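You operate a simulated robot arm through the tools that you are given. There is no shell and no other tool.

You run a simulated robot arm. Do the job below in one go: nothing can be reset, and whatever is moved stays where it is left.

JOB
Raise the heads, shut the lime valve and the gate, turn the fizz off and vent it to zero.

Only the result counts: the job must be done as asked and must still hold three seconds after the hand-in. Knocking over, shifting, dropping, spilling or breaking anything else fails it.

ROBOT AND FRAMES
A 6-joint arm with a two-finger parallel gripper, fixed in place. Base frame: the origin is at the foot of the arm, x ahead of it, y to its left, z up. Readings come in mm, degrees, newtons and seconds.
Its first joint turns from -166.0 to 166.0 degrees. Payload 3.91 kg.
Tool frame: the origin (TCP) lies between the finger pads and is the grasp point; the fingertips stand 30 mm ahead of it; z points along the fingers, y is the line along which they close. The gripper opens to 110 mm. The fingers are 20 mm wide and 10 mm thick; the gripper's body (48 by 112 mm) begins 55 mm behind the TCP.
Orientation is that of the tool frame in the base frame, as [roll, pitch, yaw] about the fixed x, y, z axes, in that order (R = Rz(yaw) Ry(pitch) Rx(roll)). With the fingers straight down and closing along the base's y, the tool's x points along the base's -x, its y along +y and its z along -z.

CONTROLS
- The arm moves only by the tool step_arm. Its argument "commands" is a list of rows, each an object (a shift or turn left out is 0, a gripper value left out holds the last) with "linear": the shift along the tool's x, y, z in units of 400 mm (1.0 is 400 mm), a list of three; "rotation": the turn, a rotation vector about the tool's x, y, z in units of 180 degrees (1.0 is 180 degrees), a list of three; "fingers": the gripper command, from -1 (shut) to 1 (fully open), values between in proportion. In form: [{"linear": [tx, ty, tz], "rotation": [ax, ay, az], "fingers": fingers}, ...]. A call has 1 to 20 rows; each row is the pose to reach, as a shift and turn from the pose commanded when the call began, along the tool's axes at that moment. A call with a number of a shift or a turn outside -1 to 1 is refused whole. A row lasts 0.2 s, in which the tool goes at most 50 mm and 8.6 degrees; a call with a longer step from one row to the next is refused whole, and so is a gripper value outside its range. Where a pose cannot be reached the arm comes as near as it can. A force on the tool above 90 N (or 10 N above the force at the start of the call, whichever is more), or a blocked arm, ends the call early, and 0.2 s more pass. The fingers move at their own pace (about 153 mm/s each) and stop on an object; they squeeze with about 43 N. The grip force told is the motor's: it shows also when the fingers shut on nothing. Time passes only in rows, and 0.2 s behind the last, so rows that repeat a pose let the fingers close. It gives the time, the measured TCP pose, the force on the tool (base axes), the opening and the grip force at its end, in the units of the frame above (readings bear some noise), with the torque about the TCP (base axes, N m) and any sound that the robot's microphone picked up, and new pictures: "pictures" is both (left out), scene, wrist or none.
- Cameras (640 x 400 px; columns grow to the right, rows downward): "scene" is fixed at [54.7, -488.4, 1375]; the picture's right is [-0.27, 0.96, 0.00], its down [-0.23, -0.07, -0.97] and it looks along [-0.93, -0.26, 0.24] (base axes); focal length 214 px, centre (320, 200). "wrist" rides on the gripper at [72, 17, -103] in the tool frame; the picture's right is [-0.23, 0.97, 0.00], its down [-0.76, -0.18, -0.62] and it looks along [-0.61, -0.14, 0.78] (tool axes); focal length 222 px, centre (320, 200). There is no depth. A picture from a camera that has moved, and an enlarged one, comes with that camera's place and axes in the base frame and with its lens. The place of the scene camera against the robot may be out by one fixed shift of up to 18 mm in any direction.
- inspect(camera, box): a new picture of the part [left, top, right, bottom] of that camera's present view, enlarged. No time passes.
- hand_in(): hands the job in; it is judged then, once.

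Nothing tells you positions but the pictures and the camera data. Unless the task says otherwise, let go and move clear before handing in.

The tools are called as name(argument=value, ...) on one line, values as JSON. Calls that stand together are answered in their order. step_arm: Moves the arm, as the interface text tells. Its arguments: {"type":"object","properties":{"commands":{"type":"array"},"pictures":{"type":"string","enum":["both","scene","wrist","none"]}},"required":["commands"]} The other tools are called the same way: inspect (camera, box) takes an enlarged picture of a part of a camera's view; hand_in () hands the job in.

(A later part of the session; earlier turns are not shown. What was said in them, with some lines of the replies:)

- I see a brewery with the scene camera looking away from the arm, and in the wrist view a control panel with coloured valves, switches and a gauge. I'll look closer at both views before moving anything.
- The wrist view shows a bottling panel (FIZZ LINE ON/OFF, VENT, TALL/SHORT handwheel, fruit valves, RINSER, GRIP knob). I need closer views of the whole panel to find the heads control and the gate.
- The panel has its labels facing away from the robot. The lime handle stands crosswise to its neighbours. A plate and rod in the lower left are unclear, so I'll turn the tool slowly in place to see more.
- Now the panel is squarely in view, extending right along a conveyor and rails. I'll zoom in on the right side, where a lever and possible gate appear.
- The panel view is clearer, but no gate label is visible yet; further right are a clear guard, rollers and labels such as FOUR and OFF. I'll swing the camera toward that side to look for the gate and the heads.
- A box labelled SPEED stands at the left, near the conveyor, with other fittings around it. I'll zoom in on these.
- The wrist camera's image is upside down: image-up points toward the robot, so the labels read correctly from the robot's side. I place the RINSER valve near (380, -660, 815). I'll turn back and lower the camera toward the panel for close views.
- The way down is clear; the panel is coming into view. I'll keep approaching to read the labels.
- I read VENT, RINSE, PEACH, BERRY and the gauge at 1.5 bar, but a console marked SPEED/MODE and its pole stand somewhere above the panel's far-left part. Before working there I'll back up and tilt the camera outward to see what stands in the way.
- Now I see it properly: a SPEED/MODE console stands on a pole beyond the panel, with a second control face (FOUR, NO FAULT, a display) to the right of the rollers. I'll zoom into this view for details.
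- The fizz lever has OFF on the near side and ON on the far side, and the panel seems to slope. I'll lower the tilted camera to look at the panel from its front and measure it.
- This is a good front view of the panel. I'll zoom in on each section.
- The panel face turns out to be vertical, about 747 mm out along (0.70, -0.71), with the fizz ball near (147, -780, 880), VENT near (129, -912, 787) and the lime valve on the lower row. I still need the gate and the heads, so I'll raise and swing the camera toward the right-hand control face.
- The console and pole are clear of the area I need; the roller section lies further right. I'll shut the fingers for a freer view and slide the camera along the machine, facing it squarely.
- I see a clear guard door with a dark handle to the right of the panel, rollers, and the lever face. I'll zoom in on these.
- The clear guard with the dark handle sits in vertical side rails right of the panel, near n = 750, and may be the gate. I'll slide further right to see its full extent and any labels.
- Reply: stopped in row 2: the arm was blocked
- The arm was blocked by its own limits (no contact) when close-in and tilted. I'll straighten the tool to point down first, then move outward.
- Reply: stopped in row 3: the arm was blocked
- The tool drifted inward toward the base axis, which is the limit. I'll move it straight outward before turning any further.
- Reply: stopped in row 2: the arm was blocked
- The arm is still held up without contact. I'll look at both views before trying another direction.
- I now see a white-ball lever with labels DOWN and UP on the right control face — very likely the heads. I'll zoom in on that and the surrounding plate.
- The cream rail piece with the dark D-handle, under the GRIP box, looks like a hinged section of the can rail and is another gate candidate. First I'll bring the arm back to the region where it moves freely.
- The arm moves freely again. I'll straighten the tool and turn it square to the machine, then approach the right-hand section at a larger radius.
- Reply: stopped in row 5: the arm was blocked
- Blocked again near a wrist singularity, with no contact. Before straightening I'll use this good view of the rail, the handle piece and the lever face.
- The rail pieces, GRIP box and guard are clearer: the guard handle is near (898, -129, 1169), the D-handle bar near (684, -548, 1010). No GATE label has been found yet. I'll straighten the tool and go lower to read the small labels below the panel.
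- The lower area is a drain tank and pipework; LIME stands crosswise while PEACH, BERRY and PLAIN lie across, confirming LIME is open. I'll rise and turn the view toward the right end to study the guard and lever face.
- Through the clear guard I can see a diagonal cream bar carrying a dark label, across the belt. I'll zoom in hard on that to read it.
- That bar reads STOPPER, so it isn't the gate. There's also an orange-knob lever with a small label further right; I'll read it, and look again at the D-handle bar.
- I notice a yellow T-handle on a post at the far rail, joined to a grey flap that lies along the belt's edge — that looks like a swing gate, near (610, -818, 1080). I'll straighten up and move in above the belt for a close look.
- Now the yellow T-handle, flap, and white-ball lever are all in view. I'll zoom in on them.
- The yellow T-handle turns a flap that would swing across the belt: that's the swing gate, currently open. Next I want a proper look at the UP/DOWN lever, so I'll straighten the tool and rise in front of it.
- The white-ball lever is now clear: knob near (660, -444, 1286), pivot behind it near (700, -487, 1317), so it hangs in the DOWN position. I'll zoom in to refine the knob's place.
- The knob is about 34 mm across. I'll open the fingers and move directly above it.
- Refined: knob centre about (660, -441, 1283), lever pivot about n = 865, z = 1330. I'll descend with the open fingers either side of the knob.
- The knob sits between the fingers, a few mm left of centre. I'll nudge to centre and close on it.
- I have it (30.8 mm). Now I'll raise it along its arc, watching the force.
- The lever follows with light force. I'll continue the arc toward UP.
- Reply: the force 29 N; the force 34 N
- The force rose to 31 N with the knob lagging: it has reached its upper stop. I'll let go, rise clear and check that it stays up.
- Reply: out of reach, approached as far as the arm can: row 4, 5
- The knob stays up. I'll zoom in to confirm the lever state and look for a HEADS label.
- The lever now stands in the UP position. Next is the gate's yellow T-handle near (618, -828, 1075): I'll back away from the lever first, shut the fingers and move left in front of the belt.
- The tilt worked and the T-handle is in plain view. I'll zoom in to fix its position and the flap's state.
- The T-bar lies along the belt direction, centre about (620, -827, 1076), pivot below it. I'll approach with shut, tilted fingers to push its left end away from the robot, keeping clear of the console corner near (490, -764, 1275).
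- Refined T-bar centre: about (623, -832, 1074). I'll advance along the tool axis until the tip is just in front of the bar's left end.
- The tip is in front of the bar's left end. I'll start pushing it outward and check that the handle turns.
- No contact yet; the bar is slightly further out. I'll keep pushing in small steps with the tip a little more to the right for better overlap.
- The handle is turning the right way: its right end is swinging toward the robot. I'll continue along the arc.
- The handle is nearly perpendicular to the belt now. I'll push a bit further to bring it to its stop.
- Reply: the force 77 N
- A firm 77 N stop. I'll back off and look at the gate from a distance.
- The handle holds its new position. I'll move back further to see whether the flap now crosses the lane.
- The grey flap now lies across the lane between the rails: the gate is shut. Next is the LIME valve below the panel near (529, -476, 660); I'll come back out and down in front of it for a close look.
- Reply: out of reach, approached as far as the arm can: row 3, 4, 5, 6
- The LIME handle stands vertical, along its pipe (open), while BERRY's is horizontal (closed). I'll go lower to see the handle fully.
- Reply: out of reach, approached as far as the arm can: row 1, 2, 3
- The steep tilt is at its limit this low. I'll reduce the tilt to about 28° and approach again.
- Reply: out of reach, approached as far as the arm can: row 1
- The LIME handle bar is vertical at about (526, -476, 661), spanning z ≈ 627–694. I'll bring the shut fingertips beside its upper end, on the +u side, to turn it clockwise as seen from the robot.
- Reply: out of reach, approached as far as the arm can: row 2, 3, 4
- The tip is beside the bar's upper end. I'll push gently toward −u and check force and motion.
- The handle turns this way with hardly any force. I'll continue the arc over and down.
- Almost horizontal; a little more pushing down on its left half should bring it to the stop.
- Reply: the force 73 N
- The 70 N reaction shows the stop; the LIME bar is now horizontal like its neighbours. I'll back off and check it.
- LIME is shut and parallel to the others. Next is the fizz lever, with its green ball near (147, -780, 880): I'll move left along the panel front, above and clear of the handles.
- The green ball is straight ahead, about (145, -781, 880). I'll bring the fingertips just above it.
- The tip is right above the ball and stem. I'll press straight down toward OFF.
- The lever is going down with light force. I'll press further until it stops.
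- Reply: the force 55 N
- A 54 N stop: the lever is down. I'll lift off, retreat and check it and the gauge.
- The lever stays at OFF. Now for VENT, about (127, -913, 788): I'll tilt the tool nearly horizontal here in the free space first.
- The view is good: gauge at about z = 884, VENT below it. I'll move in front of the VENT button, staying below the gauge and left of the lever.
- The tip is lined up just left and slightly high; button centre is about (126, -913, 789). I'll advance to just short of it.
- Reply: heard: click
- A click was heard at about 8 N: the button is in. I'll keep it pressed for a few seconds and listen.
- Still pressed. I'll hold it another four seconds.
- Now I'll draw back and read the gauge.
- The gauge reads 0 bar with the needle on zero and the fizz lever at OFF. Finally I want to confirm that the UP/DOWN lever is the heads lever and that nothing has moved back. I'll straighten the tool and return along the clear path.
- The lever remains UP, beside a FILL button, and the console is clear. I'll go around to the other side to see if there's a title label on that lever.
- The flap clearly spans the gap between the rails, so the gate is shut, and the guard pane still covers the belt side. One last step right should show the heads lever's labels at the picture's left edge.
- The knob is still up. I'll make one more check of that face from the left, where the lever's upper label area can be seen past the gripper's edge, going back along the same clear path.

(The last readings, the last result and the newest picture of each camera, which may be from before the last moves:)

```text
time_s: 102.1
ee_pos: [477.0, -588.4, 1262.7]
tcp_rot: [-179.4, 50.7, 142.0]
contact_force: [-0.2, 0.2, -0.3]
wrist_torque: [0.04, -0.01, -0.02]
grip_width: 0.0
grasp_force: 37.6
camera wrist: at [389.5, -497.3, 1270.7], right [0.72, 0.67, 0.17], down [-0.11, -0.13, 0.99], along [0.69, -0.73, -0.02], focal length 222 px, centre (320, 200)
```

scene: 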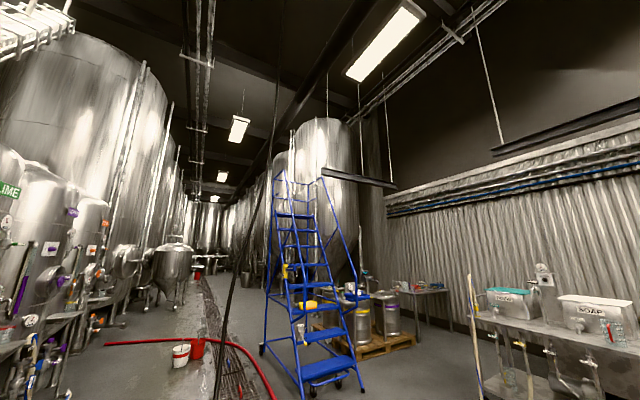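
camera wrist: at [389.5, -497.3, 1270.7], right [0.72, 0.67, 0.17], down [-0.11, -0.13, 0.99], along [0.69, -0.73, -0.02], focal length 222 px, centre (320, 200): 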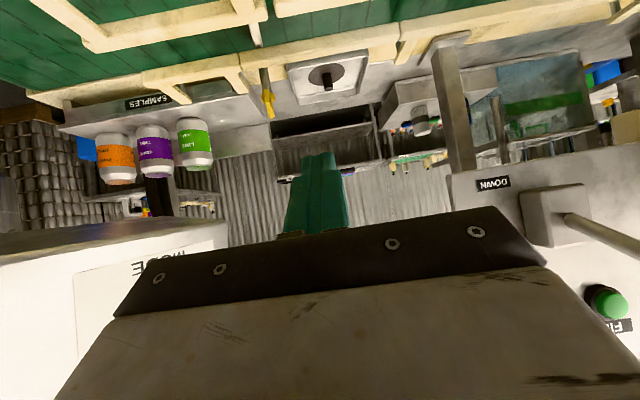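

step_arm(commands=[{"rotation": [0.03, 0, 0.0245]}, {"rotation": [0.06, 0, 0.049]}, {"rotation": [0.09, 0, 0.0736]}], pictures="wrist")

inspect(camera="wrist", box=[500, 170, 640, 400])

inspect(camera="wrist", box=[200, 0, 360, 140])

```text
time_s: 102.9
ee_pos: [474.9, -587.1, 1261.5]
tcp_rot: [-179.2, 50.8, 121.1]
contact_force: [0.1, 0.0, 0.7]
wrist_torque: [-0.01, -0.01, 0.03]
grip_width: 0.2
grasp_force: 38.1
camera wrist: at [427.0, -471.5, 1270.7], right [0.91, 0.37, 0.17], down [-0.15, -0.08, 0.99], along [0.38, -0.92, -0.02], focal length 222 px, centre (320, 200)
```

wrist: 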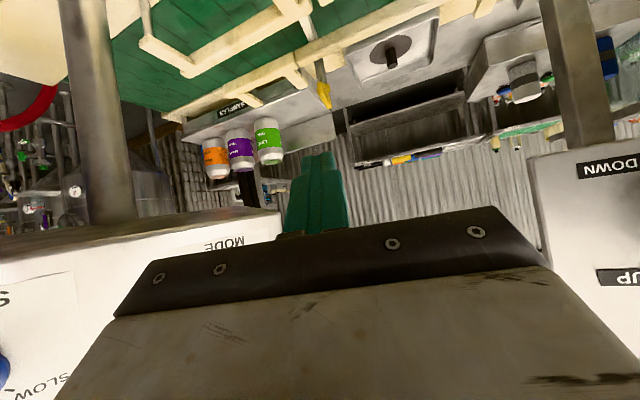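

```text
1.74 times, centred on (570, 285) of wrist
camera zoom: at [427.0, -471.5, 1270.7], right [0.91, 0.37, 0.17], down [-0.15, -0.08, 0.99], along [0.38, -0.92, -0.02], focal length 386 px, centre (-115, 52)
```

zoom: 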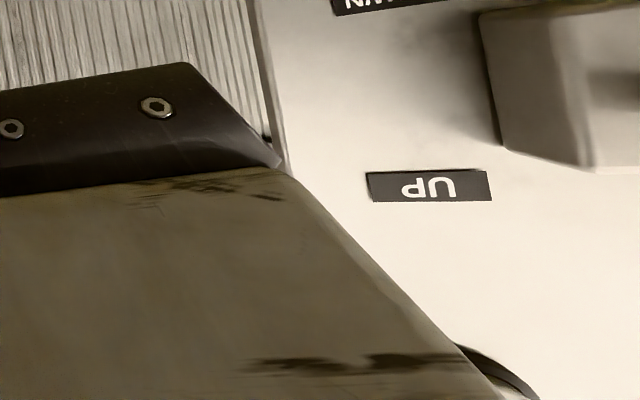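

```text
2.86 times, centred on (280, 70) of wrist
camera zoom: at [427.0, -471.5, 1270.7], right [0.91, 0.37, 0.17], down [-0.15, -0.08, 0.99], along [0.38, -0.92, -0.02], focal length 635 px, centre (434, 571)
```

zoom: 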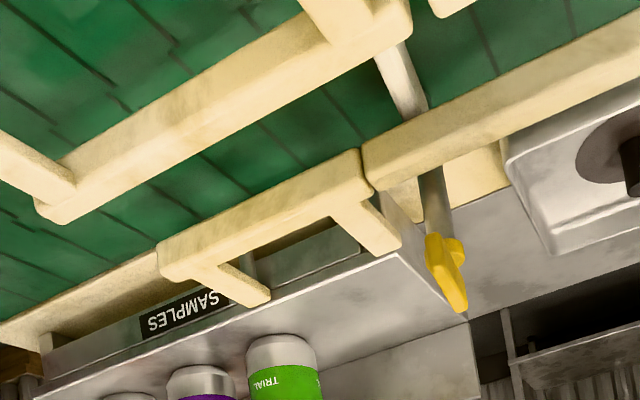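

The face carries only the UP and DOWN labels for that white lever, next to FILL, so it's the heads lever, and it is up. The gate flap is across the lane. I'll straighten and withdraw to free space before handing in.

step_arm(commands=[{"rotation": [0, 0.045, 0]}, {"rotation": [0, 0.09, 0]}, {"rotation": [0, 0.135, 0]}, {"rotation": [0, 0.18, 0]}, {"rotation": [0, 0.225, 0]}, {"rotation": [0, 0.28, 0]}], pictures="none")

step_arm(commands=[{"linear": [0.08, 0, -0.02]}, {"linear": [0.17, 0, -0.04]}, {"linear": [0.26, 0, -0.06]}, {"linear": [0.33, 0, -0.08]}], pictures="wrist")

inspect(camera="wrist", box=[0, 0, 400, 230])

```text
refused: row 6 steps farther than a row can; nothing moved
```

```text
time_s: 103.9
ee_pos: [422.6, -493.8, 1176.8]
tcp_rot: [-179.5, 50.8, 121.1]
contact_force: [0.5, 0.0, 1.2]
wrist_torque: [0.02, -0.01, -0.01]
grip_width: 0.1
grasp_force: 38.2
camera wrist: at [372.5, -377.1, 1186.6], right [0.91, 0.37, 0.17], down [-0.15, -0.09, 0.99], along [0.38, -0.92, -0.02], focal length 222 px, centre (320, 200)
```

wrist: 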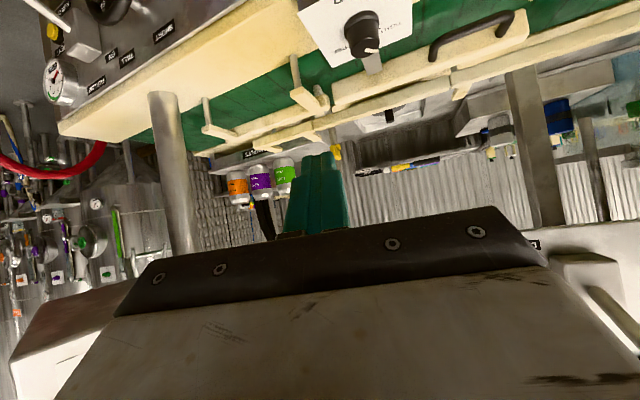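

```text
1.60 times, centred on (200, 115) of wrist
camera zoom: at [372.5, -377.1, 1186.6], right [0.91, 0.37, 0.17], down [-0.15, -0.09, 0.99], along [0.38, -0.92, -0.02], focal length 355 px, centre (512, 336)
```

zoom: 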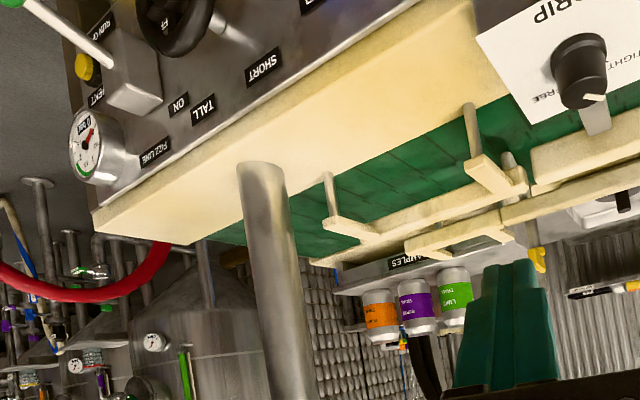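

All parts are in the asked state: heads lever UP, LIME handle horizontal, gate flap across the lane, fizz lever at OFF, gauge at 0. The arm is free of everything, so I'm handing in.

hand_in()

```text
The job is handed in.
```

The job is handed in, and every control you named was in the asked state when I last looked at it. The gauge still read zero just before hand-in.

- **Heads:** I pushed the white lever from DOWN to UP until it stopped, and it stayed there. It carries no title label. I took it as the heads lever because it is marked UP/DOWN and sits beside the FILL button.
- **Lime valve:** the handle is turned to horizontal against its stop, in line with the other closed valves.
- **Gate:** nothing on the machine is labelled as the gate. I took it to be the flap turned by the yellow T-handle at the far rail, which was open. It now lies across the can lane, against its stop. The clear guard already covered the side of the belt, so I left it alone.
- **Fizz:** the lever is down at OFF, against its stop.
- **Vent:** I held the VENT button for about six seconds. The gauge fell from 1.5 bar to 0.

The arm was blocked four times early on, near the limits of its own joints, with no contact force on the tool. I saw no sign that anything else was touched or moved.
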